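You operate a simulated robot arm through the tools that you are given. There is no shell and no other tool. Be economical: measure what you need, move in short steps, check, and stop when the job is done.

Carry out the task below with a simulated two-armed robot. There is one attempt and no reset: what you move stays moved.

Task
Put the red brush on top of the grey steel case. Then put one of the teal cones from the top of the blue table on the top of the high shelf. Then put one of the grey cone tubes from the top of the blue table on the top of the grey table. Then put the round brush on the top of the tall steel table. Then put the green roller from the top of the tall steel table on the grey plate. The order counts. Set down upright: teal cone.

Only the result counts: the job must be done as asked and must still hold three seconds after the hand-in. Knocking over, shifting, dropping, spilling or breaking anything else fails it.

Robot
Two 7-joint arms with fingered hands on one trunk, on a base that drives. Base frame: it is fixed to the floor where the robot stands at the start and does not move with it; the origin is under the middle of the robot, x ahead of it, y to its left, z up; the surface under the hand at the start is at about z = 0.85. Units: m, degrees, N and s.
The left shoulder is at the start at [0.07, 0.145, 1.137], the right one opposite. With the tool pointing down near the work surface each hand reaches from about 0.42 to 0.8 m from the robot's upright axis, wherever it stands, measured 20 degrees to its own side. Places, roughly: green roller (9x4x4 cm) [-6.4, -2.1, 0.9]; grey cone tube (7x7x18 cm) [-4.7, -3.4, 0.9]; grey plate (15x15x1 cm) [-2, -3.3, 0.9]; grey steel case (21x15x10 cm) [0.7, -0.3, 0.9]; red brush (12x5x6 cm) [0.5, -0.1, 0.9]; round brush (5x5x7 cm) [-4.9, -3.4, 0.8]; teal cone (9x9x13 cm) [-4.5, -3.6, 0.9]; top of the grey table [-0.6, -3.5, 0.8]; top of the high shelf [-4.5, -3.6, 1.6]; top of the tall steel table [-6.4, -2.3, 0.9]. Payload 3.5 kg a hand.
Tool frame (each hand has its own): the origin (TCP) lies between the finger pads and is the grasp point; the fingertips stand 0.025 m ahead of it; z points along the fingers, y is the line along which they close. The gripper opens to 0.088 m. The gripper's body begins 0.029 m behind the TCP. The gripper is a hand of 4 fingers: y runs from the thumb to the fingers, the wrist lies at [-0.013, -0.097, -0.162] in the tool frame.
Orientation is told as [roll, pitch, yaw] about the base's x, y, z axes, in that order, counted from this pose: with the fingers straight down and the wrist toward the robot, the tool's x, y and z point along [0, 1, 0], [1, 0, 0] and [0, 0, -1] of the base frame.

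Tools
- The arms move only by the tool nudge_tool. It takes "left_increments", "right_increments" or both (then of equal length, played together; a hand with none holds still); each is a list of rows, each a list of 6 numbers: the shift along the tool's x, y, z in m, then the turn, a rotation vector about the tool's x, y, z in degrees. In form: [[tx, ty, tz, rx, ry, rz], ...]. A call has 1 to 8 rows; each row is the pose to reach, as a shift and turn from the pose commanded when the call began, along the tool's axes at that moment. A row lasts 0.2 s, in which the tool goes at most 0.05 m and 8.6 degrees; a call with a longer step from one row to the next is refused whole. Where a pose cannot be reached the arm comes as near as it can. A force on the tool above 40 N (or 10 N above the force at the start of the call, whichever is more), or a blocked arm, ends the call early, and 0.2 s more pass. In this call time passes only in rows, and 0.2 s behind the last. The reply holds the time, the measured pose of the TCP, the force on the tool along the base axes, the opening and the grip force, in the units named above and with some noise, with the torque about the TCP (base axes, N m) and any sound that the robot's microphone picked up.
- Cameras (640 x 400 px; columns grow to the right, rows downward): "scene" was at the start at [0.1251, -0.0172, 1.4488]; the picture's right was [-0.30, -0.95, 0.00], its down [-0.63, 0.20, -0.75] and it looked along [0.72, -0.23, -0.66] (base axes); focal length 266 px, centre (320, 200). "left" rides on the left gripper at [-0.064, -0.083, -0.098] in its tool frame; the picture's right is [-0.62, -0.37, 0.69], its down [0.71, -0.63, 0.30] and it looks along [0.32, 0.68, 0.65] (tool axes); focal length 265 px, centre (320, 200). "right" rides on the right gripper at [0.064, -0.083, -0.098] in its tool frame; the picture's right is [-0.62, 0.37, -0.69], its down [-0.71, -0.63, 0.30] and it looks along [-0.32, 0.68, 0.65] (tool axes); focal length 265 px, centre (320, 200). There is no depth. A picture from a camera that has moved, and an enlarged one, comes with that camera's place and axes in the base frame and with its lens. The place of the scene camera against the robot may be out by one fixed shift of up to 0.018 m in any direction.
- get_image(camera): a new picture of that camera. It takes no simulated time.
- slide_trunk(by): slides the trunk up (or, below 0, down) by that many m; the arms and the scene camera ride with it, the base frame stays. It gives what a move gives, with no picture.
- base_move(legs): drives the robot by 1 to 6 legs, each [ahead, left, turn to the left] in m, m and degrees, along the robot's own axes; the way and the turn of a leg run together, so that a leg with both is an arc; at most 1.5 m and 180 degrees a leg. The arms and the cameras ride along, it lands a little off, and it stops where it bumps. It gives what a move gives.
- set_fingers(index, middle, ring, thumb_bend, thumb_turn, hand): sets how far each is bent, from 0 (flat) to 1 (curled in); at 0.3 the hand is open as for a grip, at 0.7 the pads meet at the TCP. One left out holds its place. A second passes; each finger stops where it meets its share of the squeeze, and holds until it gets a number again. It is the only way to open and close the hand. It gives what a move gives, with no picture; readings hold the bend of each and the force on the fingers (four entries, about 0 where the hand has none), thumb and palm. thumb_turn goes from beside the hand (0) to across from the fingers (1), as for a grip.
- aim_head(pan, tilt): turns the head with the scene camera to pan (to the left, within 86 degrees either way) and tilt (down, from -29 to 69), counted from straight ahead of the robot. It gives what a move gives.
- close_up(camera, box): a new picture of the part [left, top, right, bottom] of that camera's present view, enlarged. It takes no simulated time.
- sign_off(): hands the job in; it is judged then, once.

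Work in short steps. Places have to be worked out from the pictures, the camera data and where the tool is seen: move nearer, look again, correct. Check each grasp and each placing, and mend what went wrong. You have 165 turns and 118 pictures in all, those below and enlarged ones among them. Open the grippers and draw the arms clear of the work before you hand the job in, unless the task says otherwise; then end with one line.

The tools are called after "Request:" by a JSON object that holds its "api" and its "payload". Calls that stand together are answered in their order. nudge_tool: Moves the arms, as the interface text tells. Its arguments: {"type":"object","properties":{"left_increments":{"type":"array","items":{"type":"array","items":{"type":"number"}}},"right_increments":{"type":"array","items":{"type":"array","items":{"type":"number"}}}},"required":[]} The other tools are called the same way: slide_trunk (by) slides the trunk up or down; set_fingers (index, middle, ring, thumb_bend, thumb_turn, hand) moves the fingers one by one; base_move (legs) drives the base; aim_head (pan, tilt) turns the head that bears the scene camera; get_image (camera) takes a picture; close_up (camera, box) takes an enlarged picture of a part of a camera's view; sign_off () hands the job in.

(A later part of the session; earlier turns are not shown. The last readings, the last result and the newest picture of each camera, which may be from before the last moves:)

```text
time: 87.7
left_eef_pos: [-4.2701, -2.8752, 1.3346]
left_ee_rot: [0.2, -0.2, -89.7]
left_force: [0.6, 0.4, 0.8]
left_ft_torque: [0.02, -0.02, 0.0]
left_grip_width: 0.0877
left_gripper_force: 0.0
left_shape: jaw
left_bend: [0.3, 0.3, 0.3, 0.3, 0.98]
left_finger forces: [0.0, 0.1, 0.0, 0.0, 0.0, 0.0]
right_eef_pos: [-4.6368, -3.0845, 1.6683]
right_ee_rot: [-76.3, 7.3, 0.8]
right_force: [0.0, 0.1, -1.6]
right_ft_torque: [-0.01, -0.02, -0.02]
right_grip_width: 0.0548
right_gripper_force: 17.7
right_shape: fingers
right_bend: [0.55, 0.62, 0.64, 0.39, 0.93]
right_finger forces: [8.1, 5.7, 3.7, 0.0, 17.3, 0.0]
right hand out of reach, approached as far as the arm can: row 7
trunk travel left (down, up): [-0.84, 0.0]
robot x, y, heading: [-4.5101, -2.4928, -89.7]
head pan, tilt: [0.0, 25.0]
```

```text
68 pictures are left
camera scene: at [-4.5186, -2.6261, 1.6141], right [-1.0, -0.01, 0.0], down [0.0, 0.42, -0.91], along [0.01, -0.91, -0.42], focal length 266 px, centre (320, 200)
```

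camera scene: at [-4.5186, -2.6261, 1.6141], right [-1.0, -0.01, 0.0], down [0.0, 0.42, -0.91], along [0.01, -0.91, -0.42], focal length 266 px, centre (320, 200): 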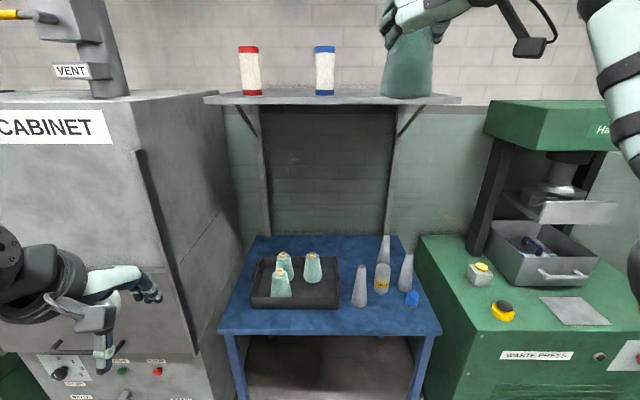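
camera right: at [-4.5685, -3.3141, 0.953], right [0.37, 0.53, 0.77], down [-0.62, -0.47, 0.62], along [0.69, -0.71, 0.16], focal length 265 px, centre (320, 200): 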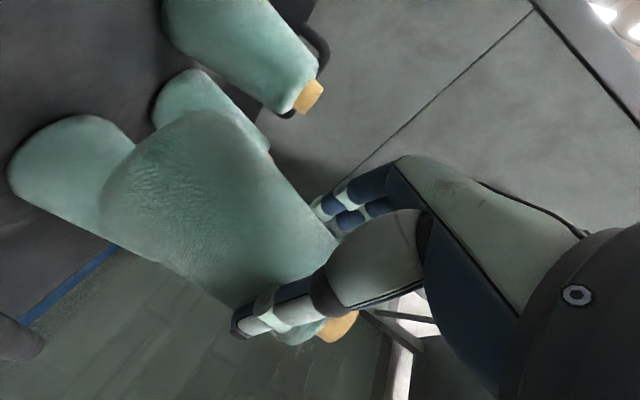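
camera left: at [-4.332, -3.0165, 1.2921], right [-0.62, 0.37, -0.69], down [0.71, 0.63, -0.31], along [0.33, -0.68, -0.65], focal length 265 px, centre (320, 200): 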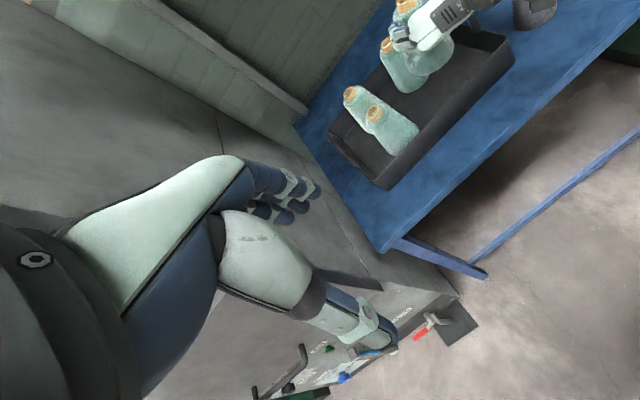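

Cone bottom is about 2.5 cm above the shelf top. Driving forward 0.3 m with a 7 cm shift right, then checking.

Request:
{"api": "base_move", "payload": {"legs": [[0.3, -0.07, 0]]}}

Request:
{"api": "get_image", "payload": {"camera": "scene"}}

Request:
{"api": "get_image", "payload": {"camera": "right"}}

```text
time: 89.8
left_eef_pos: [-4.3348, -3.1725, 1.3338]
left_ee_rot: [0.0, -0.3, -89.7]
left_force: [0.0, 0.1, 0.5]
left_ft_torque: [-0.03, -0.02, 0.01]
left_grip_width: 0.0875
left_gripper_force: 0.0
left_shape: jaw
left_bend: [0.3, 0.3, 0.3, 0.3, 0.98]
left_finger forces: [0.0, 0.0, 0.0, 0.0, 0.0, 0.1]
right_eef_pos: [-4.7015, -3.3809, 1.67]
right_ee_rot: [-76.4, 7.4, 0.7]
right_force: [0.0, 0.3, -1.8]
right_ft_torque: [0.05, -0.04, -0.01]
right_grip_width: 0.0548
right_gripper_force: 17.6
right_shape: fingers
right_bend: [0.55, 0.62, 0.64, 0.39, 0.93]
right_finger forces: [8.0, 5.8, 3.7, 0.0, 17.4, 0.1]
trunk travel left (down, up): [-0.84, 0.0]
robot x, y, heading: [-4.5772, -2.7898, -89.8]
head pan, tilt: [0.0, 25.0]
```

```text
67 pictures are left
camera scene: at [-4.5833, -2.9232, 1.6144], right [-1.0, -0.01, 0.0], down [0.0, 0.42, -0.91], along [0.01, -0.91, -0.42], focal length 266 px, centre (320, 200)
```

scene: 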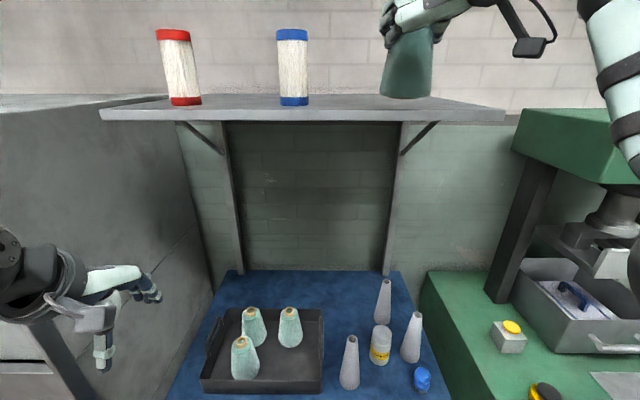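

```text
66 pictures are left
camera right: at [-4.7889, -3.2713, 1.64], right [0.46, 0.54, 0.71], down [-0.54, -0.47, 0.7], along [0.71, -0.7, 0.08], focal length 265 px, centre (320, 200)
```

right: 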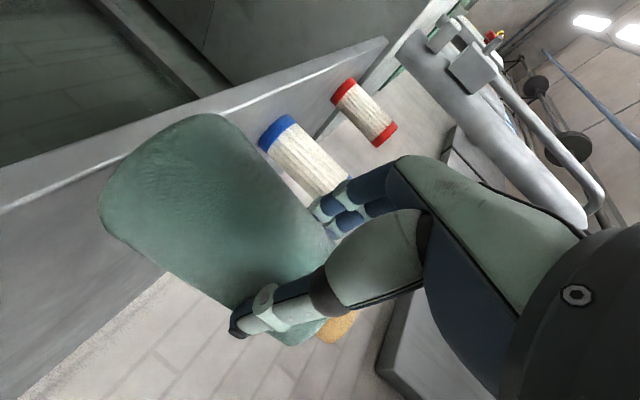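

The forearm on the right is close to the green press; panning the head to check the clearance before going on.

Request:
{"api": "aim_head", "payload": {"pan": -45, "tilt": 20}}

Request:
{"api": "get_image", "payload": {"camera": "scene"}}

```text
time: 90.9
left_eef_pos: [-4.3359, -3.1741, 1.3331]
left_ee_rot: [0.1, -0.1, -89.6]
left_force: [-0.8, -0.8, 0.1]
left_ft_torque: [0.0, 0.02, -0.02]
left_grip_width: 0.0877
left_gripper_force: 0.0
left_shape: jaw
left_bend: [0.3, 0.3, 0.3, 0.3, 0.98]
left_finger forces: [0.1, 0.0, 0.0, 0.1, 0.0, 0.0]
right_eef_pos: [-4.7014, -3.385, 1.6695]
right_ee_rot: [-76.3, 7.2, 0.7]
right_force: [-0.1, -1.0, -1.3]
right_ft_torque: [0.0, -0.04, 0.0]
right_grip_width: 0.055
right_gripper_force: 17.1
right_shape: fingers
right_bend: [0.55, 0.62, 0.64, 0.39, 0.93]
right_finger forces: [8.1, 5.9, 3.7, 0.0, 17.4, 0.0]
trunk travel left (down, up): [-0.84, 0.0]
robot x, y, heading: [-4.5818, -2.7905, -89.6]
head pan, tilt: [-45.0, 20.0]
```

```text
65 pictures are left
camera scene: at [-4.6497, -2.9005, 1.6222], right [-0.71, 0.7, 0.0], down [0.24, 0.24, -0.94], along [-0.66, -0.67, -0.34], focal length 266 px, centre (320, 200)
```

scene: 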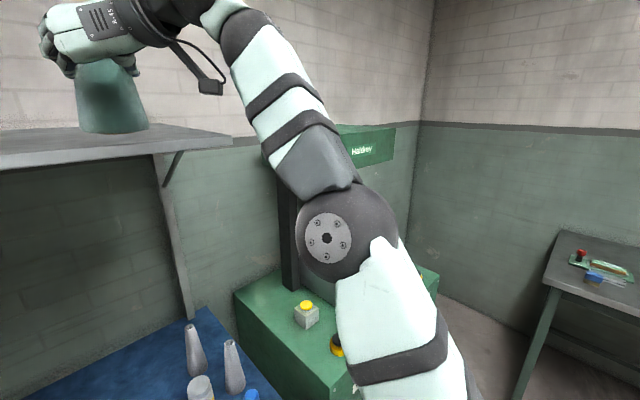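

The elbow is near the camera (about x −4.91, y −3.11) while the press head is well beyond. Safe to continue forward 0.165 m.

Request:
{"api": "base_move", "payload": {"legs": [[0.165, 0, 0]]}}

Request:
{"api": "aim_head", "payload": {"pan": -20, "tilt": 10}}

Request:
{"api": "get_image", "payload": {"camera": "scene"}}

Request:
{"api": "get_image", "payload": {"camera": "right"}}

```text
time: 92.3
left_eef_pos: [-4.3345, -3.3348, 1.3343]
left_ee_rot: [0.0, -0.2, -89.6]
left_force: [0.1, -0.2, 0.6]
left_ft_torque: [-0.02, 0.03, 0.02]
left_grip_width: 0.0875
left_gripper_force: 0.0
left_shape: jaw
left_bend: [0.3, 0.3, 0.3, 0.3, 0.98]
left_finger forces: [0.0, 0.0, 0.0, 0.0, 0.0, 0.0]
right_eef_pos: [-4.6995, -3.5423, 1.6712]
right_ee_rot: [-76.6, 7.2, 0.6]
right_force: [1.0, 0.3, -0.9]
right_ft_torque: [0.03, -0.05, 0.0]
right_grip_width: 0.0549
right_gripper_force: 17.6
right_shape: fingers
right_bend: [0.55, 0.62, 0.64, 0.39, 0.93]
right_finger forces: [8.1, 5.8, 3.7, 0.0, 17.4, 0.0]
trunk travel left (down, up): [-0.84, 0.0]
robot x, y, heading: [-4.5797, -2.9566, -89.4]
head pan, tilt: [-45.0, 20.0]
```

```text
time: 93.2
left_eef_pos: [-4.3335, -3.3381, 1.3334]
left_ee_rot: [0.0, -0.1, -89.6]
left_force: [0.4, -0.4, 0.0]
left_ft_torque: [-0.03, 0.06, -0.02]
left_grip_width: 0.0875
left_gripper_force: 0.0
left_shape: jaw
left_bend: [0.3, 0.3, 0.3, 0.3, 0.98]
left_finger forces: [0.0, 0.0, 0.0, 0.1, 0.0, 0.0]
right_eef_pos: [-4.7008, -3.5497, 1.6676]
right_ee_rot: [-76.4, 7.1, 0.9]
right_force: [-0.1, 0.1, -1.6]
right_ft_torque: [0.06, -0.02, -0.02]
right_grip_width: 0.0547
right_gripper_force: 17.9
right_shape: fingers
right_bend: [0.55, 0.62, 0.64, 0.39, 0.93]
right_finger forces: [8.0, 5.9, 3.7, 0.0, 17.4, 0.0]
trunk travel left (down, up): [-0.84, 0.0]
robot x, y, heading: [-4.5769, -2.9564, -90.0]
head pan, tilt: [-20.0, 10.0]
```

```text
64 pictures are left
camera scene: at [-4.6148, -3.0867, 1.6382], right [-0.94, 0.34, 0.0], down [0.06, 0.17, -0.98], along [-0.33, -0.93, -0.18], focal length 266 px, centre (320, 200)
```

scene: 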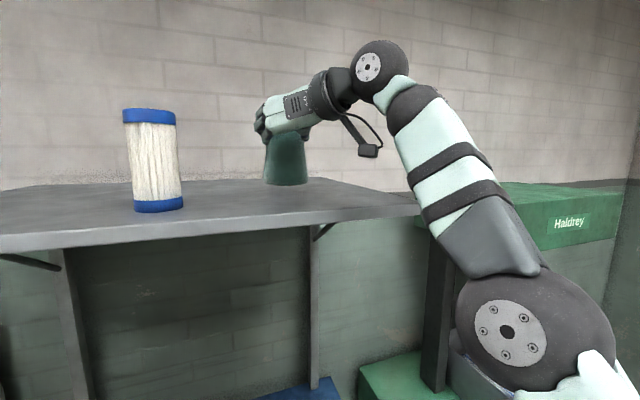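

```text
63 pictures are left
camera right: at [-4.7884, -3.4392, 1.6386], right [0.45, 0.53, 0.71], down [-0.54, -0.47, 0.7], along [0.71, -0.7, 0.07], focal length 265 px, centre (320, 200)
```

right: 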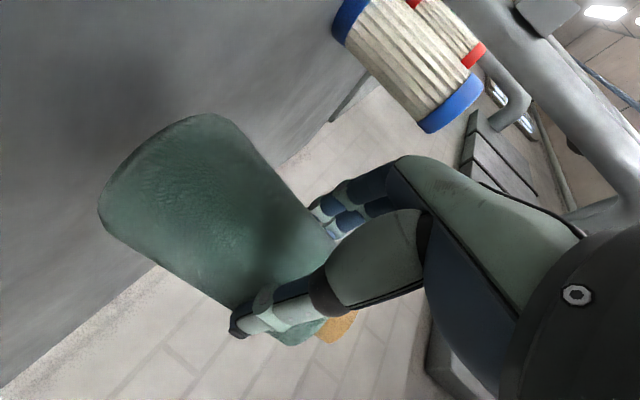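

Cone is over the shelf. Lowering slowly until contact.

Request:
{"api": "nudge_tool", "payload": {"right_increments": [[0.0058, 0.0007, 0.0014, 0, 0, 0], [0.0116, 0.0014, 0.0029, 0, 0, 0], [0.0154, 0.0019, 0.0038, 0, 0, 0], [0.0193, 0.0024, 0.0048, 0, 0, 0]]}}

Request:
{"api": "close_up", "payload": {"camera": "scene", "box": [230, 80, 390, 205]}}

```text
time: 94.2
left_eef_pos: [-4.3332, -3.3368, 1.3339]
left_ee_rot: [0.0, -0.2, -89.7]
left_force: [-0.1, -0.5, -0.9]
left_ft_torque: [-0.03, -0.01, 0.0]
left_grip_width: 0.0875
left_gripper_force: 0.0
left_shape: jaw
left_bend: [0.3, 0.3, 0.3, 0.3, 0.98]
left_finger forces: [0.0, 0.0, 0.0, 0.1, 0.0, 0.0]
right_eef_pos: [-4.7011, -3.5465, 1.6499]
right_ee_rot: [-76.8, 7.3, 0.8]
right_force: [-0.1, -1.5, 2.4]
right_ft_torque: [-0.06, -0.02, 0.0]
right_grip_width: 0.0549
right_gripper_force: 19.3
right_shape: fingers
right_bend: [0.56, 0.62, 0.64, 0.39, 0.94]
right_finger forces: [7.9, 6.7, 4.8, 0.1, 18.5, 0.0]
trunk travel left (down, up): [-0.84, 0.0]
robot x, y, heading: [-4.5791, -2.9569, -89.6]
head pan, tilt: [-20.0, 10.0]
```

```text
3.20 times, centred on (310, 142) of scene
camera zoom: at [-4.614, -3.084, 1.6387], right [-0.94, 0.34, 0.0], down [0.06, 0.16, -0.98], along [-0.33, -0.93, -0.17], focal length 850 px, centre (352, 384)
```

zoom: 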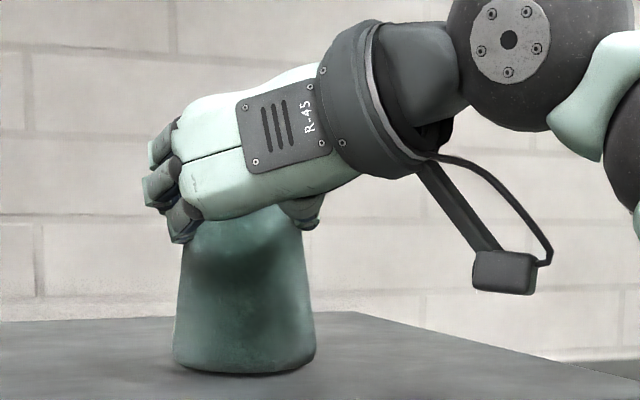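

Contact has begun (force sign flipped). Pressing 4 mm more to seat it.

Request:
{"api": "nudge_tool", "payload": {"right_increments": [[0.002, 0.0002, 0.0005, 0, 0, 0], [0.004, 0.0005, 0.001, 0, 0, 0]]}}

Request:
{"api": "close_up", "payload": {"camera": "scene", "box": [240, 100, 370, 205]}}

```text
time: 94.8
left_eef_pos: [-4.3329, -3.3347, 1.3342]
left_ee_rot: [-0.1, -0.2, -89.7]
left_force: [-0.1, 0.6, 0.2]
left_ft_torque: [-0.03, 0.01, 0.0]
left_grip_width: 0.0875
left_gripper_force: 0.0
left_shape: jaw
left_bend: [0.3, 0.3, 0.3, 0.3, 0.98]
left_finger forces: [0.1, 0.0, 0.1, 0.0, 0.0, 0.0]
right_eef_pos: [-4.6978, -3.5441, 1.6483]
right_ee_rot: [-76.9, 7.1, 0.8]
right_force: [2.2, -3.1, 14.6]
right_ft_torque: [-0.32, -0.06, 0.04]
right_grip_width: 0.055
right_gripper_force: 20.5
right_shape: fingers
right_bend: [0.55, 0.62, 0.64, 0.38, 0.95]
right_finger forces: [8.5, 8.4, 5.9, 0.0, 19.1, 0.0]
trunk travel left (down, up): [-0.84, 0.0]
robot x, y, heading: [-4.5754, -2.9509, -89.5]
head pan, tilt: [-20.0, 10.0]
```

```text
3.81 times, centred on (305, 152) of scene
camera zoom: at [-4.6126, -3.0825, 1.6389], right [-0.94, 0.34, 0.0], down [0.06, 0.16, -0.99], along [-0.33, -0.93, -0.17], focal length 1011 px, centre (377, 381)
```

zoom: 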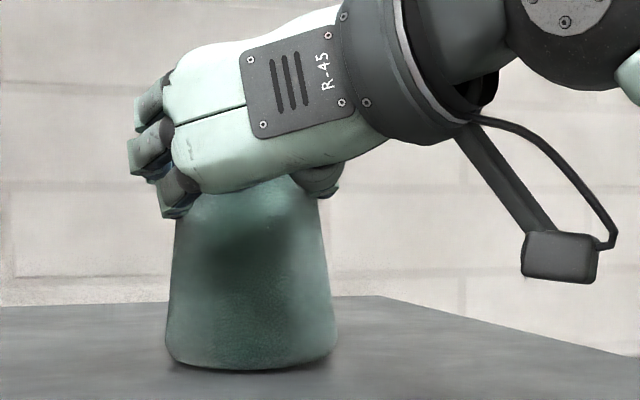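

Seated flat. Easing 2 mm and opening.

Request:
{"api": "nudge_tool", "payload": {"right_increments": [[-0.0025, -0.0003, -0.0006, 0, 0, 0]]}}

Request:
{"api": "set_fingers", "payload": {"hand": "right", "index": 0.3, "middle": 0.3, "ring": 0.3, "thumb_bend": 0.2}}

Request:
{"api": "close_up", "payload": {"camera": "scene", "box": [240, 100, 370, 205]}}

```text
time: 95.2
left_eef_pos: [-4.3326, -3.3374, 1.3333]
left_ee_rot: [-0.1, 0.0, -89.6]
left_force: [0.1, 0.5, -0.6]
left_ft_torque: [0.0, -0.02, 0.02]
left_grip_width: 0.0876
left_gripper_force: 0.1
left_shape: jaw
left_bend: [0.3, 0.3, 0.3, 0.3, 0.98]
left_finger forces: [0.1, 0.0, 0.0, 0.0, 0.1, 0.0]
right_eef_pos: [-4.6991, -3.5467, 1.6478]
right_ee_rot: [-76.7, 7.2, 0.7]
right_force: [3.1, -2.6, 13.3]
right_ft_torque: [-0.29, -0.04, 0.02]
right_grip_width: 0.0547
right_gripper_force: 20.4
right_shape: fingers
right_bend: [0.55, 0.62, 0.64, 0.38, 0.95]
right_finger forces: [8.9, 8.2, 5.8, 0.0, 19.0, 0.0]
trunk travel left (down, up): [-0.84, 0.0]
robot x, y, heading: [-4.5785, -2.9567, -89.7]
head pan, tilt: [-20.0, 10.0]
```

```text
time: 96.2
left_eef_pos: [-4.3343, -3.3371, 1.3345]
left_ee_rot: [0.1, -0.1, -89.7]
left_force: [0.8, 0.7, 0.4]
left_ft_torque: [0.02, -0.01, -0.02]
left_grip_width: 0.0878
left_gripper_force: 0.0
left_shape: jaw
left_bend: [0.3, 0.3, 0.3, 0.3, 0.98]
left_finger forces: [0.1, 0.1, 0.1, 0.0, 0.0, 0.0]
right_eef_pos: [-4.701, -3.5485, 1.6466]
right_ee_rot: [-76.4, 7.2, 0.6]
right_force: [0.7, 0.3, -0.2]
right_ft_torque: [0.01, 0.02, -0.02]
right_grip_width: 0.0915
right_gripper_force: 0.0
right_shape: fingers
right_bend: [0.3, 0.3, 0.3, 0.2, 0.97]
right_finger forces: [0.1, 0.1, 0.0, 0.0, 0.1, 0.0]
trunk travel left (down, up): [-0.84, 0.0]
robot x, y, heading: [-4.5786, -2.9501, -89.8]
head pan, tilt: [-20.0, 10.0]
```

```text
3.81 times, centred on (305, 152) of scene
camera zoom: at [-4.6151, -3.0854, 1.6384], right [-0.94, 0.34, 0.0], down [0.06, 0.16, -0.98], along [-0.33, -0.93, -0.17], focal length 1011 px, centre (377, 381)
```

zoom: 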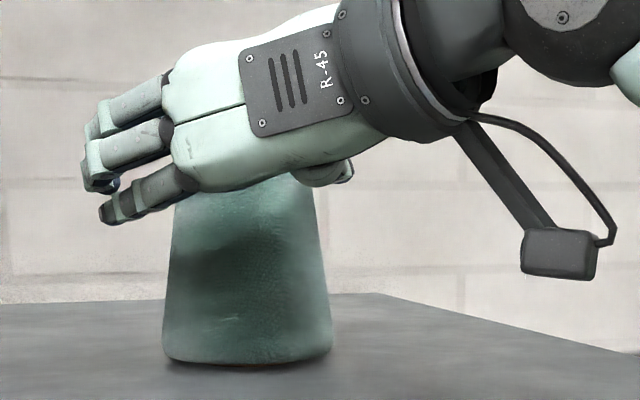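

Released; the cone stands by itself with free gaps on both sides. Withdrawing straight back by driving the base.

Request:
{"api": "base_move", "payload": {"legs": [[-0.32, 0, 0]]}}

Request:
{"api": "aim_head", "payload": {"pan": 0, "tilt": 25}}

Request:
{"api": "get_image", "payload": {"camera": "scene"}}

```text
time: 98.3
left_eef_pos: [-4.3365, -3.0222, 1.3326]
left_ee_rot: [0.0, 0.1, -89.7]
left_force: [0.7, 1.0, -0.5]
left_ft_torque: [0.0, 0.01, 0.0]
left_grip_width: 0.0878
left_gripper_force: 0.1
left_shape: jaw
left_bend: [0.3, 0.3, 0.3, 0.3, 0.98]
left_finger forces: [0.1, 0.0, 0.0, 0.1, 0.0, 0.1]
right_eef_pos: [-4.7022, -3.2317, 1.6458]
right_ee_rot: [-76.2, 7.1, 0.8]
right_force: [-0.6, -0.3, -0.3]
right_ft_torque: [0.03, 0.02, -0.03]
right_grip_width: 0.0911
right_gripper_force: 0.2
right_shape: fingers
right_bend: [0.3, 0.3, 0.3, 0.2, 0.97]
right_finger forces: [0.0, 0.0, 0.1, 0.0, 0.1, 0.1]
trunk travel left (down, up): [-0.84, 0.0]
robot x, y, heading: [-4.579, -2.6366, -89.6]
head pan, tilt: [-20.0, 10.0]
```

```text
time: 99.2
left_eef_pos: [-4.3362, -3.0186, 1.3351]
left_ee_rot: [0.1, -0.1, -89.7]
left_force: [0.0, -0.3, -0.3]
left_ft_torque: [-0.01, -0.02, -0.02]
left_grip_width: 0.0878
left_gripper_force: 0.1
left_shape: jaw
left_bend: [0.3, 0.3, 0.3, 0.3, 0.98]
left_finger forces: [0.1, 0.0, 0.1, 0.0, 0.1, 0.0]
right_eef_pos: [-4.7026, -3.2277, 1.6469]
right_ee_rot: [-76.4, 7.2, 0.7]
right_force: [0.3, -0.6, -0.4]
right_ft_torque: [0.0, -0.02, 0.0]
right_grip_width: 0.0914
right_gripper_force: 0.1
right_shape: fingers
right_bend: [0.3, 0.3, 0.3, 0.2, 0.97]
right_finger forces: [0.0, 0.1, 0.1, 0.0, 0.0, 0.0]
trunk travel left (down, up): [-0.84, 0.0]
robot x, y, heading: [-4.5789, -2.6338, -89.7]
head pan, tilt: [0.0, 25.0]
```

```text
59 pictures are left
camera scene: at [-4.5848, -2.7695, 1.6142], right [-1.0, 0.0, 0.0], down [0.0, 0.42, -0.91], along [0.0, -0.91, -0.42], focal length 266 px, centre (320, 200)
```

scene: 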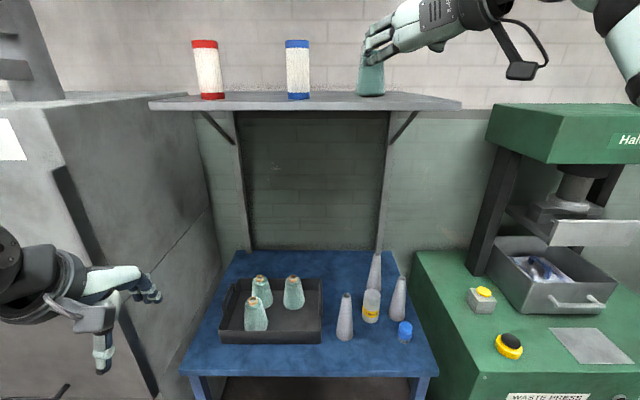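

The teal cone stands upright on the shelf. Next the front grey tube at about (−4.667,−3.43). Lowering the arm and trunk, undoing the 7° roll, and moving the base in line.

Request:
{"api": "nudge_tool", "payload": {"right_increments": [[0.041, 0.005, 0.01, 0, 0, 2], [0.082, 0.01, 0.02, 0, 0, 4], [0.123, 0.015, 0.03, 0, 0, 7.2], [0.164, 0.02, 0.041, 0, 0, 7.2], [0.205, 0.025, 0.051, 0, 0, 7.2], [0.246, 0.03, 0.061, 0, 0, 7.2], [0.287, 0.035, 0.071, 0, 0, 7.2], [0.327, 0.041, 0.082, 0, 0, 7.2]]}}

Request:
{"api": "slide_trunk", "payload": {"by": -0.14}}

Request:
{"api": "base_move", "payload": {"legs": [[0, -0.105, 0]]}}

Request:
{"api": "get_image", "payload": {"camera": "scene"}}

Request:
{"api": "get_image", "payload": {"camera": "right"}}

```text
time: 101.0
left_eef_pos: [-4.3367, -3.0206, 1.3344]
left_ee_rot: [0.0, 0.0, -89.6]
left_force: [-0.5, -0.9, 0.2]
left_ft_torque: [0.02, 0.02, 0.01]
left_grip_width: 0.0874
left_gripper_force: 0.0
left_shape: jaw
left_bend: [0.3, 0.3, 0.3, 0.3, 0.98]
left_finger forces: [0.0, 0.0, 0.0, 0.0, 0.0, 0.0]
right_eef_pos: [-4.7025, -3.2336, 1.3014]
right_ee_rot: [-76.5, 0.1, -1.0]
right_force: [0.0, -0.2, 0.3]
right_ft_torque: [0.0, 0.03, -0.01]
right_grip_width: 0.0913
right_gripper_force: 0.0
right_shape: fingers
right_bend: [0.3, 0.3, 0.3, 0.2, 0.97]
right_finger forces: [0.0, 0.0, 0.1, 0.0, 0.1, 0.0]
trunk travel left (down, up): [-0.84, 0.0]
robot x, y, heading: [-4.5776, -2.636, -89.5]
head pan, tilt: [0.0, 25.0]
```

```text
time: 102.7
left_eef_pos: [-4.3361, -3.0179, 1.1931]
left_ee_rot: [-0.1, -0.1, -89.7]
left_force: [-0.8, -0.5, -1.2]
left_ft_torque: [0.0, -0.04, 0.01]
left_grip_width: 0.0875
left_gripper_force: 0.0
left_shape: jaw
left_bend: [0.3, 0.3, 0.3, 0.3, 0.98]
left_finger forces: [0.1, 0.0, 0.1, 0.0, 0.0, 0.0]
right_eef_pos: [-4.702, -3.2304, 1.163]
right_ee_rot: [-76.5, 0.2, -1.0]
right_force: [0.3, 0.4, 0.1]
right_ft_torque: [0.01, 0.0, 0.02]
right_grip_width: 0.0911
right_gripper_force: 0.1
right_shape: fingers
right_bend: [0.3, 0.3, 0.3, 0.2, 0.97]
right_finger forces: [0.0, 0.1, 0.0, 0.0, 0.0, 0.0]
trunk travel left (down, up): [-0.7, 0.14]
robot x, y, heading: [-4.5812, -2.6409, -89.4]
head pan, tilt: [0.0, 25.0]
```

```text
time: 103.8
left_eef_pos: [-4.4351, -3.02, 1.1932]
left_ee_rot: [-0.1, -0.2, -89.7]
left_force: [-0.2, -0.2, 1.2]
left_ft_torque: [0.01, 0.0, -0.02]
left_grip_width: 0.0875
left_gripper_force: 0.0
left_shape: jaw
left_bend: [0.3, 0.3, 0.3, 0.3, 0.98]
left_finger forces: [0.0, 0.1, 0.1, 0.0, 0.0, 0.0]
right_eef_pos: [-4.8015, -3.232, 1.1609]
right_ee_rot: [-76.5, 0.4, -0.9]
right_force: [-0.2, 0.0, 0.3]
right_ft_torque: [0.0, 0.0, -0.02]
right_grip_width: 0.0914
right_gripper_force: 0.0
right_shape: fingers
right_bend: [0.3, 0.3, 0.3, 0.2, 0.97]
right_finger forces: [0.0, 0.0, 0.0, 0.0, 0.1, 0.1]
trunk travel left (down, up): [-0.7, 0.14]
robot x, y, heading: [-4.6819, -2.6357, -89.5]
head pan, tilt: [0.0, 25.0]
```

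```text
58 pictures are left
camera scene: at [-4.684, -2.7708, 1.4741], right [-1.0, -0.01, 0.0], down [0.0, 0.42, -0.91], along [0.01, -0.91, -0.42], focal length 266 px, centre (320, 200)
```

scene: 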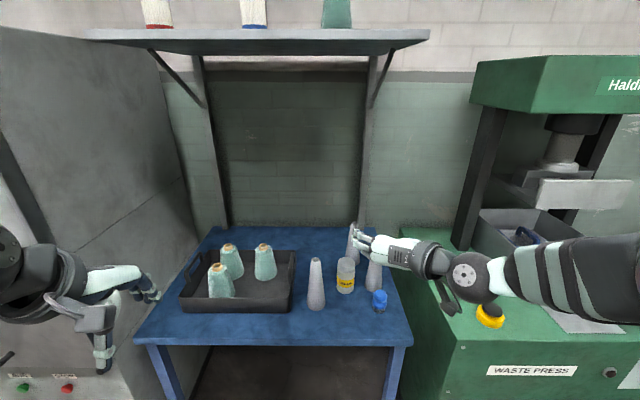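

```text
57 pictures are left
camera right: at [-4.882, -3.1195, 1.1218], right [0.38, 0.52, 0.76], down [-0.63, -0.45, 0.63], along [0.67, -0.72, 0.16], focal length 265 px, centre (320, 200)
```

right: 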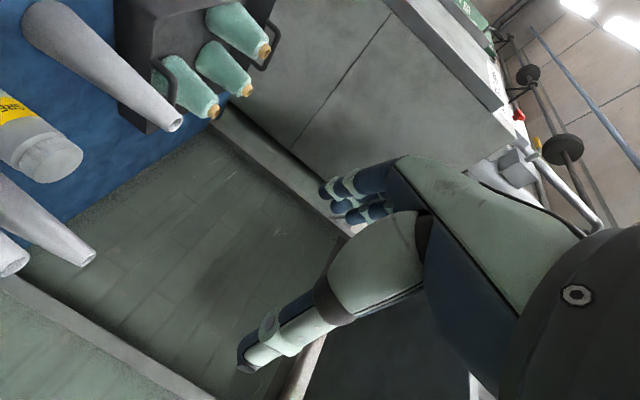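

Tube axis is about (−4.665,−3.415). Moving base 7 cm closer, then the hand sideways and down to a pre-grasp in front of the tube.

Request:
{"api": "base_move", "payload": {"legs": [[0.07, 0, 0]]}}

Request:
{"api": "nudge_tool", "payload": {"right_increments": [[0, 0.045, 0, 0, 0, 0], [0, 0.09, 0, 0, 0, 0], [0.03, 0.125, 0.005, 0, 0, 0], [0.075, 0.14, 0.012, 0, 0, 0], [0.12, 0.14, 0.02, 0, 0, 0], [0.165, 0.14, 0.027, 0, 0, 0], [0.21, 0.14, 0.034, 0, 0, 0], [0.255, 0.14, 0.041, 0, 0, 0]]}}

Request:
{"api": "get_image", "payload": {"camera": "scene"}}

Request:
{"api": "get_image", "payload": {"camera": "right"}}

```text
time: 104.8
left_eef_pos: [-4.4372, -3.0819, 1.1948]
left_ee_rot: [-0.1, -0.2, -89.7]
left_force: [0.0, 0.1, -0.1]
left_ft_torque: [0.01, -0.01, 0.03]
left_grip_width: 0.0875
left_gripper_force: 0.0
left_shape: jaw
left_bend: [0.3, 0.3, 0.3, 0.3, 0.98]
left_finger forces: [0.0, 0.1, 0.0, 0.0, 0.0, 0.0]
right_eef_pos: [-4.8028, -3.295, 1.1641]
right_ee_rot: [-76.7, 0.3, -1.0]
right_force: [-0.1, 0.1, -0.3]
right_ft_torque: [-0.01, -0.02, -0.01]
right_grip_width: 0.0913
right_gripper_force: 0.0
right_shape: fingers
right_bend: [0.3, 0.3, 0.3, 0.2, 0.97]
right_finger forces: [0.0, 0.0, 0.1, 0.0, 0.1, 0.0]
trunk travel left (down, up): [-0.7, 0.14]
robot x, y, heading: [-4.6814, -2.7004, -89.6]
head pan, tilt: [0.0, 25.0]
```

```text
time: 106.6
left_eef_pos: [-4.4368, -3.0859, 1.1938]
left_ee_rot: [0.0, -0.1, -89.7]
left_force: [0.2, -0.1, 0.3]
left_ft_torque: [-0.01, 0.01, -0.02]
left_grip_width: 0.0873
left_gripper_force: 0.0
left_shape: jaw
left_bend: [0.3, 0.3, 0.3, 0.3, 0.98]
left_finger forces: [0.0, 0.1, 0.1, 0.1, 0.1, 0.1]
right_eef_pos: [-4.667, -3.2824, 0.8992]
right_ee_rot: [-76.7, 0.2, -0.9]
right_force: [0.6, 0.1, 1.6]
right_ft_torque: [-0.02, -0.01, 0.04]
right_grip_width: 0.0912
right_gripper_force: 0.0
right_shape: fingers
right_bend: [0.3, 0.3, 0.3, 0.2, 0.97]
right_finger forces: [0.0, 0.0, 0.1, 0.1, 0.1, 0.1]
trunk travel left (down, up): [-0.7, 0.14]
robot x, y, heading: [-4.6816, -2.7029, -89.7]
head pan, tilt: [0.0, 25.0]
```

```text
56 pictures are left
camera scene: at [-4.6863, -2.8389, 1.474], right [-1.0, 0.0, 0.0], down [0.0, 0.42, -0.91], along [0.0, -0.91, -0.42], focal length 266 px, centre (320, 200)
```

scene: 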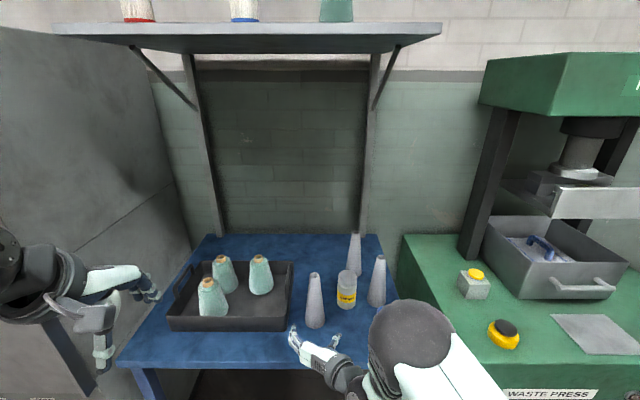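

```text
55 pictures are left
camera right: at [-4.7465, -3.1695, 0.859], right [0.38, 0.52, 0.76], down [-0.63, -0.45, 0.63], along [0.67, -0.72, 0.16], focal length 265 px, centre (320, 200)
```

right: 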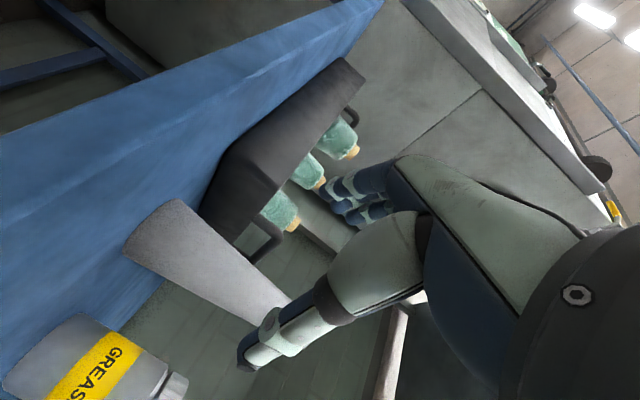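

Aligned with the tube. Moving forward 12.5 cm at constant height, then closing.

Request:
{"api": "nudge_tool", "payload": {"right_increments": [[-0.0075, 0.001, 0.031, 0, 0, 0], [-0.015, 0.002, 0.062, 0, 0, 0], [-0.0225, 0.003, 0.094, 0, 0, 0], [-0.029, 0.003, 0.122, 0, 0, 0]]}}

Request:
{"api": "close_up", "payload": {"camera": "scene", "box": [240, 210, 440, 335]}}

```text
time: 107.6
left_eef_pos: [-4.437, -3.087, 1.1939]
left_ee_rot: [0.0, 0.1, -89.6]
left_force: [-0.1, -0.5, -0.5]
left_ft_torque: [0.04, -0.04, 0.01]
left_grip_width: 0.0878
left_gripper_force: 0.1
left_shape: jaw
left_bend: [0.3, 0.3, 0.3, 0.3, 0.98]
left_finger forces: [0.1, 0.0, 0.0, 0.0, 0.0, 0.0]
right_eef_pos: [-4.6617, -3.4096, 0.8998]
right_ee_rot: [-76.5, 0.2, -1.0]
right_force: [-0.5, -0.2, -0.3]
right_ft_torque: [0.01, 0.03, 0.01]
right_grip_width: 0.0915
right_gripper_force: 0.1
right_shape: fingers
right_bend: [0.3, 0.3, 0.3, 0.2, 0.97]
right_finger forces: [0.1, 0.1, 0.0, 0.0, 0.0, 0.0]
trunk travel left (down, up): [-0.7, 0.14]
robot x, y, heading: [-4.683, -2.7011, -89.8]
head pan, tilt: [0.0, 25.0]
```

```text
3.20 times, centred on (340, 272) of scene
camera zoom: at [-4.686, -2.8385, 1.474], right [-1.0, -0.01, 0.0], down [0.0, 0.42, -0.91], along [0.0, -0.91, -0.42], focal length 850 px, centre (256, -32)
```

zoom: 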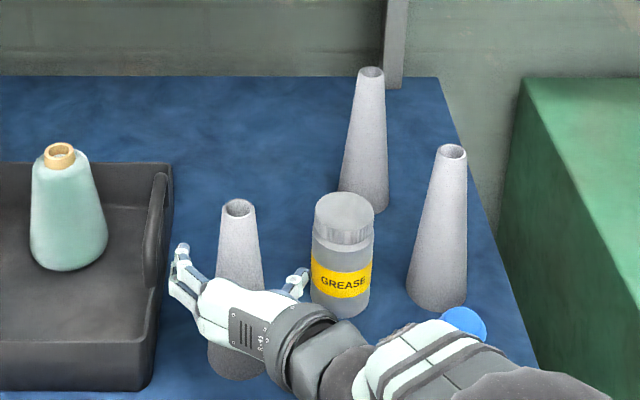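

Tube is centred between fingers and thumb; the thumb will move away from the bottle as it closes. Closing.

Request:
{"api": "set_fingers", "payload": {"hand": "right", "index": 0.7, "middle": 0.7, "ring": 0.7, "thumb_bend": 0.7}}

Request:
{"api": "nudge_tool", "payload": {"right_increments": [[-0.0194, 0, -0.0047, 0, 0, 0], [-0.039, 0, -0.0093, 0, 0, 0], [-0.0583, 0, -0.014, 0, 0, 0]]}}

Request:
{"api": "close_up", "payload": {"camera": "scene", "box": [240, 210, 440, 335]}}

```text
time: 108.6
left_eef_pos: [-4.4368, -3.0836, 1.1932]
left_ee_rot: [-0.1, -0.1, -89.7]
left_force: [0.3, -0.4, -0.1]
left_ft_torque: [0.01, -0.02, 0.0]
left_grip_width: 0.0875
left_gripper_force: 0.1
left_shape: jaw
left_bend: [0.3, 0.3, 0.3, 0.3, 0.98]
left_finger forces: [0.0, 0.1, 0.1, 0.0, 0.1, 0.0]
right_eef_pos: [-4.6625, -3.4089, 0.9016]
right_ee_rot: [-76.6, 0.2, -1.0]
right_force: [0.7, -0.9, 3.4]
right_ft_torque: [-0.05, 0.07, 0.02]
right_grip_width: 0.0349
right_gripper_force: 14.3
right_shape: fingers
right_bend: [0.6, 0.64, 0.65, 0.49, 0.97]
right_finger forces: [7.0, 4.2, 3.2, 0.0, 14.2, 0.0]
trunk travel left (down, up): [-0.7, 0.14]
robot x, y, heading: [-4.6778, -2.7041, -90.0]
head pan, tilt: [0.0, 25.0]
```

```text
time: 109.4
left_eef_pos: [-4.438, -3.0861, 1.1939]
left_ee_rot: [0.1, -0.1, -89.7]
left_force: [1.1, 0.1, -0.2]
left_ft_torque: [-0.01, 0.04, -0.03]
left_grip_width: 0.0874
left_gripper_force: 0.0
left_shape: jaw
left_bend: [0.3, 0.3, 0.3, 0.3, 0.98]
left_finger forces: [0.1, 0.0, 0.1, 0.0, 0.1, 0.0]
right_eef_pos: [-4.6633, -3.4054, 0.9623]
right_ee_rot: [-76.5, 0.3, -1.0]
right_force: [0.1, 0.1, 0.0]
right_ft_torque: [-0.01, 0.01, -0.02]
right_grip_width: 0.0351
right_gripper_force: 13.1
right_shape: fingers
right_bend: [0.6, 0.65, 0.67, 0.5, 0.95]
right_finger forces: [7.6, 3.7, 2.2, 0.0, 13.8, 0.0]
trunk travel left (down, up): [-0.7, 0.14]
robot x, y, heading: [-4.6852, -2.7043, -89.6]
head pan, tilt: [0.0, 25.0]
```

```text
3.20 times, centred on (340, 272) of scene
camera zoom: at [-4.6856, -2.8367, 1.4741], right [-1.0, -0.01, 0.0], down [0.0, 0.42, -0.91], along [0.0, -0.91, -0.42], focal length 850 px, centre (256, -32)
```

zoom: 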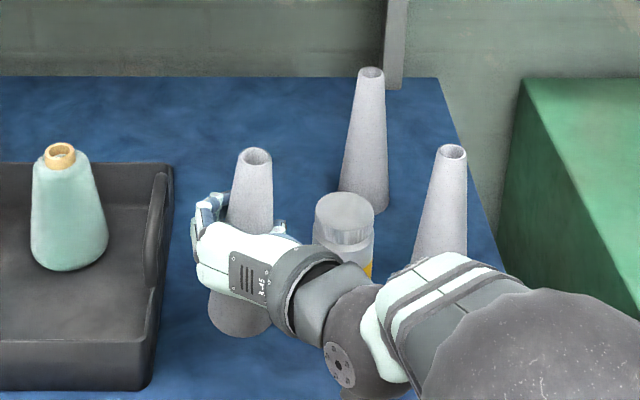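

Tube held (slight 4° lean, which I straighten). Raising further and then backing the base away from the table.

Request:
{"api": "nudge_tool", "payload": {"right_increments": [[-0.03, 0, -0.007, 0, 0, -2], [-0.06, 0, -0.014, 0, 0, -4], [-0.09, 0, -0.021, 0, 0, -4], [-0.12, 0, -0.028, 0, 0, -4]]}}

Request:
{"api": "base_move", "payload": {"legs": [[-0.65, 0, 0]]}}

Request:
{"api": "get_image", "payload": {"camera": "scene"}}

```text
time: 110.4
left_eef_pos: [-4.4364, -3.0852, 1.1937]
left_ee_rot: [0.1, -0.1, -89.7]
left_force: [-0.6, 1.2, 0.4]
left_ft_torque: [0.01, -0.01, -0.01]
left_grip_width: 0.0876
left_gripper_force: 0.1
left_shape: jaw
left_bend: [0.3, 0.3, 0.3, 0.3, 0.98]
left_finger forces: [0.0, 0.0, 0.0, 0.1, 0.1, 0.0]
right_eef_pos: [-4.6711, -3.4095, 1.0812]
right_ee_rot: [-75.9, 3.9, -0.8]
right_force: [0.6, 0.4, 0.2]
right_ft_torque: [0.0, 0.03, 0.02]
right_grip_width: 0.0351
right_gripper_force: 13.9
right_shape: fingers
right_bend: [0.6, 0.65, 0.67, 0.5, 0.95]
right_finger forces: [7.5, 3.7, 2.3, 0.0, 13.7, 0.1]
trunk travel left (down, up): [-0.7, 0.14]
robot x, y, heading: [-4.6821, -2.7041, -89.7]
head pan, tilt: [0.0, 25.0]
```

```text
time: 114.0
left_eef_pos: [-4.4414, -2.4356, 1.1935]
left_ee_rot: [0.0, -0.1, -89.5]
left_force: [0.4, 0.2, 0.1]
left_ft_torque: [0.0, 0.04, 0.01]
left_grip_width: 0.0877
left_gripper_force: 0.0
left_shape: jaw
left_bend: [0.3, 0.3, 0.3, 0.3, 0.98]
left_finger forces: [0.0, 0.0, 0.0, 0.1, 0.1, 0.0]
right_eef_pos: [-4.6727, -2.7606, 1.0876]
right_ee_rot: [-76.6, 3.5, -0.6]
right_force: [-0.5, -0.5, -0.4]
right_ft_torque: [-0.06, -0.01, 0.03]
right_grip_width: 0.0349
right_gripper_force: 13.4
right_shape: fingers
right_bend: [0.6, 0.65, 0.67, 0.5, 0.95]
right_finger forces: [7.6, 3.7, 2.3, 0.0, 13.7, 0.0]
trunk travel left (down, up): [-0.7, 0.14]
robot x, y, heading: [-4.6841, -2.0531, -89.7]
head pan, tilt: [0.0, 25.0]
```

```text
52 pictures are left
camera scene: at [-4.6896, -2.1865, 1.474], right [-1.0, -0.01, 0.0], down [0.0, 0.42, -0.91], along [0.01, -0.91, -0.42], focal length 266 px, centre (320, 200)
```

scene: 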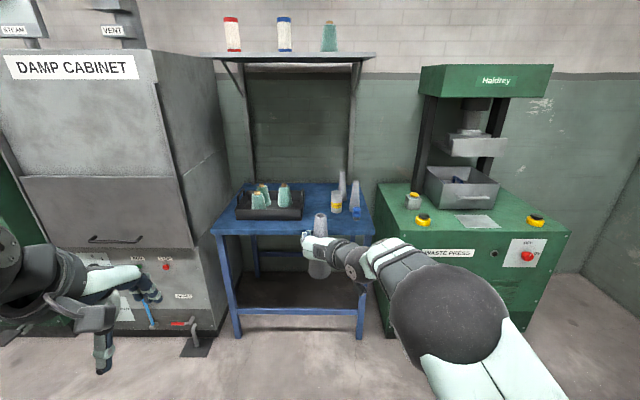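

Everything else stands in place. Driving sideways (+x) along the aisle to face the grey table.

Request:
{"api": "base_move", "payload": {"legs": [[0, 1.35, 0], [0, 1.35, 0], [0, 1.3, 0]]}}

Request:
{"api": "get_image", "payload": {"camera": "scene"}}

```text
time: 133.1
left_eef_pos: [-0.4522, -2.3048, 1.1937]
left_ee_rot: [0.0, -0.1, -86.5]
left_force: [0.6, -0.2, -0.2]
left_ft_torque: [0.0, 0.0, 0.01]
left_grip_width: 0.0877
left_gripper_force: 0.1
left_shape: jaw
left_bend: [0.3, 0.3, 0.3, 0.3, 0.98]
left_finger forces: [0.0, 0.1, 0.0, 0.0, 0.0, 0.0]
right_eef_pos: [-0.6669, -2.6437, 1.0871]
right_ee_rot: [-76.6, 3.3, 2.3]
right_force: [-0.5, 0.3, -0.8]
right_ft_torque: [0.02, 0.01, 0.03]
right_grip_width: 0.0348
right_gripper_force: 13.1
right_shape: fingers
right_bend: [0.6, 0.65, 0.67, 0.5, 0.95]
right_finger forces: [7.6, 3.6, 2.3, 0.1, 13.7, 0.0]
trunk travel left (down, up): [-0.7, 0.14]
robot x, y, heading: [-0.7183, -1.9369, -86.6]
head pan, tilt: [0.0, 25.0]
```

```text
51 pictures are left
camera scene: at [-0.7138, -2.0709, 1.4741], right [-1.0, -0.06, 0.0], down [-0.03, 0.42, -0.91], along [0.06, -0.9, -0.42], focal length 266 px, centre (320, 200)
```

scene: 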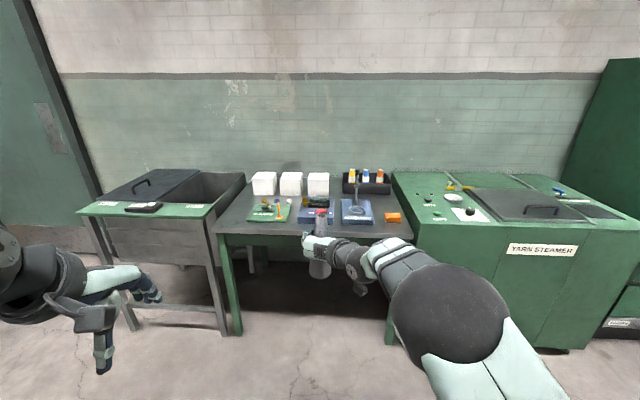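

Facing the grey table; zooming for a free spot.

Request:
{"api": "close_up", "payload": {"camera": "scene", "box": [200, 150, 440, 300]}}

Request:
{"api": "close_up", "payload": {"camera": "scene", "box": [390, 165, 630, 315]}}

```text
2.67 times, centred on (320, 225) of scene
camera zoom: at [-0.7138, -2.0709, 1.4741], right [-1.0, -0.06, 0.0], down [-0.03, 0.42, -0.91], along [0.06, -0.9, -0.42], focal length 708 px, centre (320, 133)
```

zoom: 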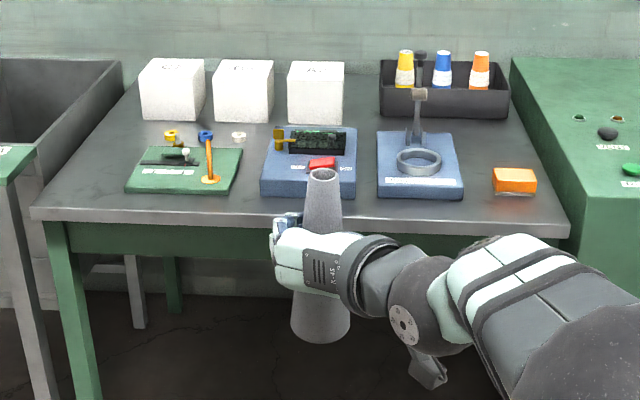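

```text
2.67 times, centred on (510, 240) of scene
camera zoom: at [-0.7138, -2.0709, 1.4741], right [-1.0, -0.06, 0.0], down [-0.03, 0.42, -0.91], along [0.06, -0.9, -0.42], focal length 708 px, centre (-187, 93)
```

zoom: 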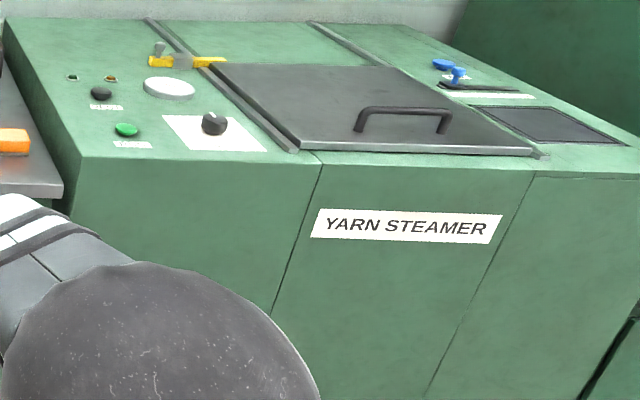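

Free spot at the front left of the table, about (−0.185,−3.27), between table edge and green tray. Driving to bring the tube in front of it.

Request:
{"api": "base_move", "payload": {"legs": [[0, 0, -3.4], [0, 0.52, 0], [0.5, 0, 0]]}}

Request:
{"api": "get_image", "payload": {"camera": "scene"}}

Request:
{"api": "get_image", "payload": {"camera": "right"}}

```text
time: 139.1
left_eef_pos: [0.052, -2.8106, 1.1939]
left_ee_rot: [0.0, -0.2, -90.0]
left_force: [0.2, -0.1, 0.5]
left_ft_torque: [-0.04, 0.01, -0.03]
left_grip_width: 0.0874
left_gripper_force: 0.0
left_shape: jaw
left_bend: [0.3, 0.3, 0.3, 0.3, 0.98]
left_finger forces: [0.0, 0.0, 0.0, 0.1, 0.0, 0.0]
right_eef_pos: [-0.1852, -3.135, 1.0886]
right_ee_rot: [-76.5, 3.5, -1.3]
right_force: [-0.1, -0.6, 0.0]
right_ft_torque: [0.01, -0.04, 0.0]
right_grip_width: 0.0349
right_gripper_force: 13.6
right_shape: fingers
right_bend: [0.6, 0.65, 0.67, 0.5, 0.95]
right_finger forces: [7.5, 3.7, 2.3, 0.0, 13.6, 0.0]
trunk travel left (down, up): [-0.7, 0.14]
robot x, y, heading: [-0.1924, -2.4248, -90.0]
head pan, tilt: [0.0, 25.0]
```

```text
48 pictures are left
camera scene: at [-0.1965, -2.5604, 1.4742], right [-1.0, 0.0, 0.0], down [0.0, 0.42, -0.91], along [0.0, -0.91, -0.42], focal length 266 px, centre (320, 200)
```

scene: 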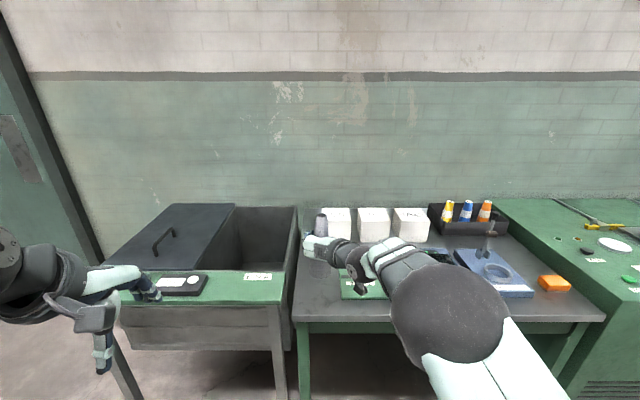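

```text
47 pictures are left
camera right: at [-0.2672, -3.0218, 1.053], right [0.42, 0.52, 0.74], down [-0.6, -0.45, 0.66], along [0.68, -0.73, 0.12], focal length 265 px, centre (320, 200)
```

right: 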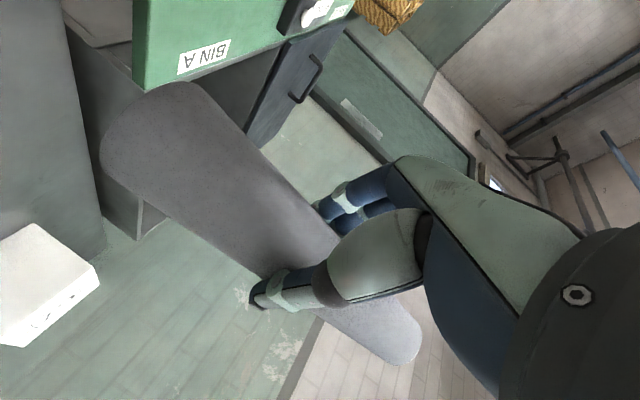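

Table edge position confirmed (x −0.11, y −3.15, z≈0.80). Driving 12.5 cm further forward, then lowering 13 cm.

Request:
{"api": "base_move", "payload": {"legs": [[0.125, 0, 0]]}}

Request:
{"api": "nudge_tool", "payload": {"right_increments": [[0.0388, 0.0024, 0.0093, 0, 0, 0], [0.0776, 0.0048, 0.0186, 0, 0, 0], [0.107, 0.0066, 0.0257, 0, 0, 0], [0.126, 0.0078, 0.0303, 0, 0, 0]]}}

Request:
{"api": "close_up", "payload": {"camera": "scene", "box": [230, 200, 430, 325]}}

Request:
{"api": "get_image", "payload": {"camera": "right"}}

```text
time: 140.4
left_eef_pos: [0.0503, -2.933, 1.1956]
left_ee_rot: [0.0, -0.1, -90.1]
left_force: [0.3, -0.5, -0.3]
left_ft_torque: [-0.01, 0.01, 0.0]
left_grip_width: 0.0872
left_gripper_force: 0.0
left_shape: jaw
left_bend: [0.3, 0.3, 0.3, 0.3, 0.98]
left_finger forces: [0.1, 0.0, 0.0, 0.0, 0.1, 0.0]
right_eef_pos: [-0.1856, -3.2577, 1.0891]
right_ee_rot: [-76.5, 3.3, -1.2]
right_force: [0.2, 0.7, -0.9]
right_ft_torque: [-0.02, 0.01, 0.04]
right_grip_width: 0.0348
right_gripper_force: 13.6
right_shape: fingers
right_bend: [0.6, 0.65, 0.67, 0.5, 0.95]
right_finger forces: [7.6, 3.7, 2.3, 0.0, 13.7, 0.0]
trunk travel left (down, up): [-0.7, 0.14]
robot x, y, heading: [-0.1886, -2.549, -89.8]
head pan, tilt: [0.0, 25.0]
```

```text
time: 141.4
left_eef_pos: [0.0496, -2.9347, 1.1935]
left_ee_rot: [0.1, -0.1, -90.0]
left_force: [0.3, 0.1, 0.6]
left_ft_torque: [0.04, 0.03, -0.04]
left_grip_width: 0.0873
left_gripper_force: 0.1
left_shape: jaw
left_bend: [0.3, 0.3, 0.3, 0.3, 0.98]
left_finger forces: [0.0, 0.0, 0.1, 0.0, 0.0, 0.1]
right_eef_pos: [-0.1879, -3.2595, 0.9578]
right_ee_rot: [-76.6, 3.4, -1.3]
right_force: [0.3, 0.2, -0.3]
right_ft_torque: [-0.04, 0.01, -0.01]
right_grip_width: 0.0349
right_gripper_force: 13.2
right_shape: fingers
right_bend: [0.6, 0.65, 0.67, 0.5, 0.95]
right_finger forces: [7.5, 3.7, 2.2, 0.1, 13.6, 0.0]
trunk travel left (down, up): [-0.7, 0.14]
robot x, y, heading: [-0.1907, -2.5523, -89.9]
head pan, tilt: [0.0, 25.0]
```

```text
3.20 times, centred on (330, 262) of scene
camera zoom: at [-0.1966, -2.6847, 1.4741], right [-1.0, 0.0, 0.0], down [0.0, 0.42, -0.91], along [0.0, -0.91, -0.42], focal length 850 px, centre (288, 0)
```

zoom: 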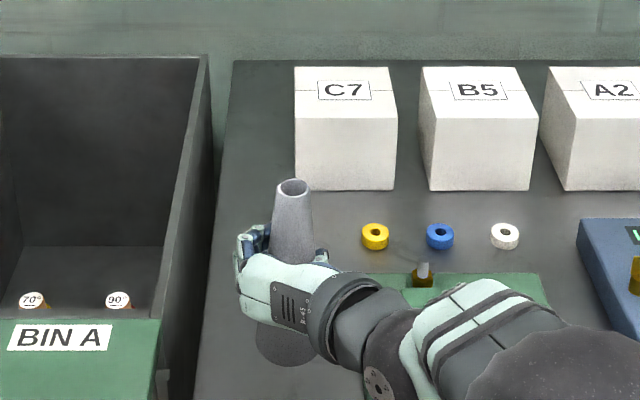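

```text
45 pictures are left
camera right: at [-0.2679, -3.1458, 0.9216], right [0.42, 0.52, 0.74], down [-0.6, -0.45, 0.66], along [0.68, -0.73, 0.12], focal length 265 px, centre (320, 200)
```

right: 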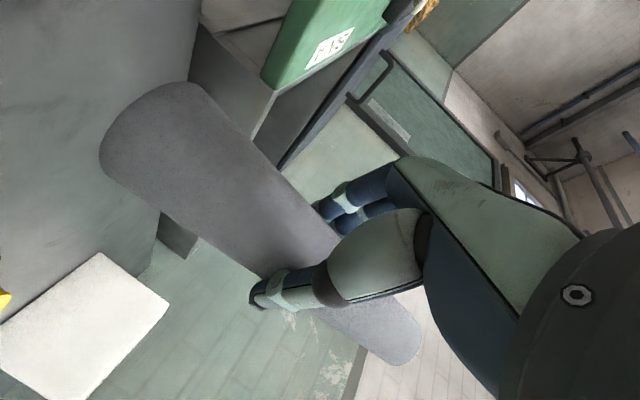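

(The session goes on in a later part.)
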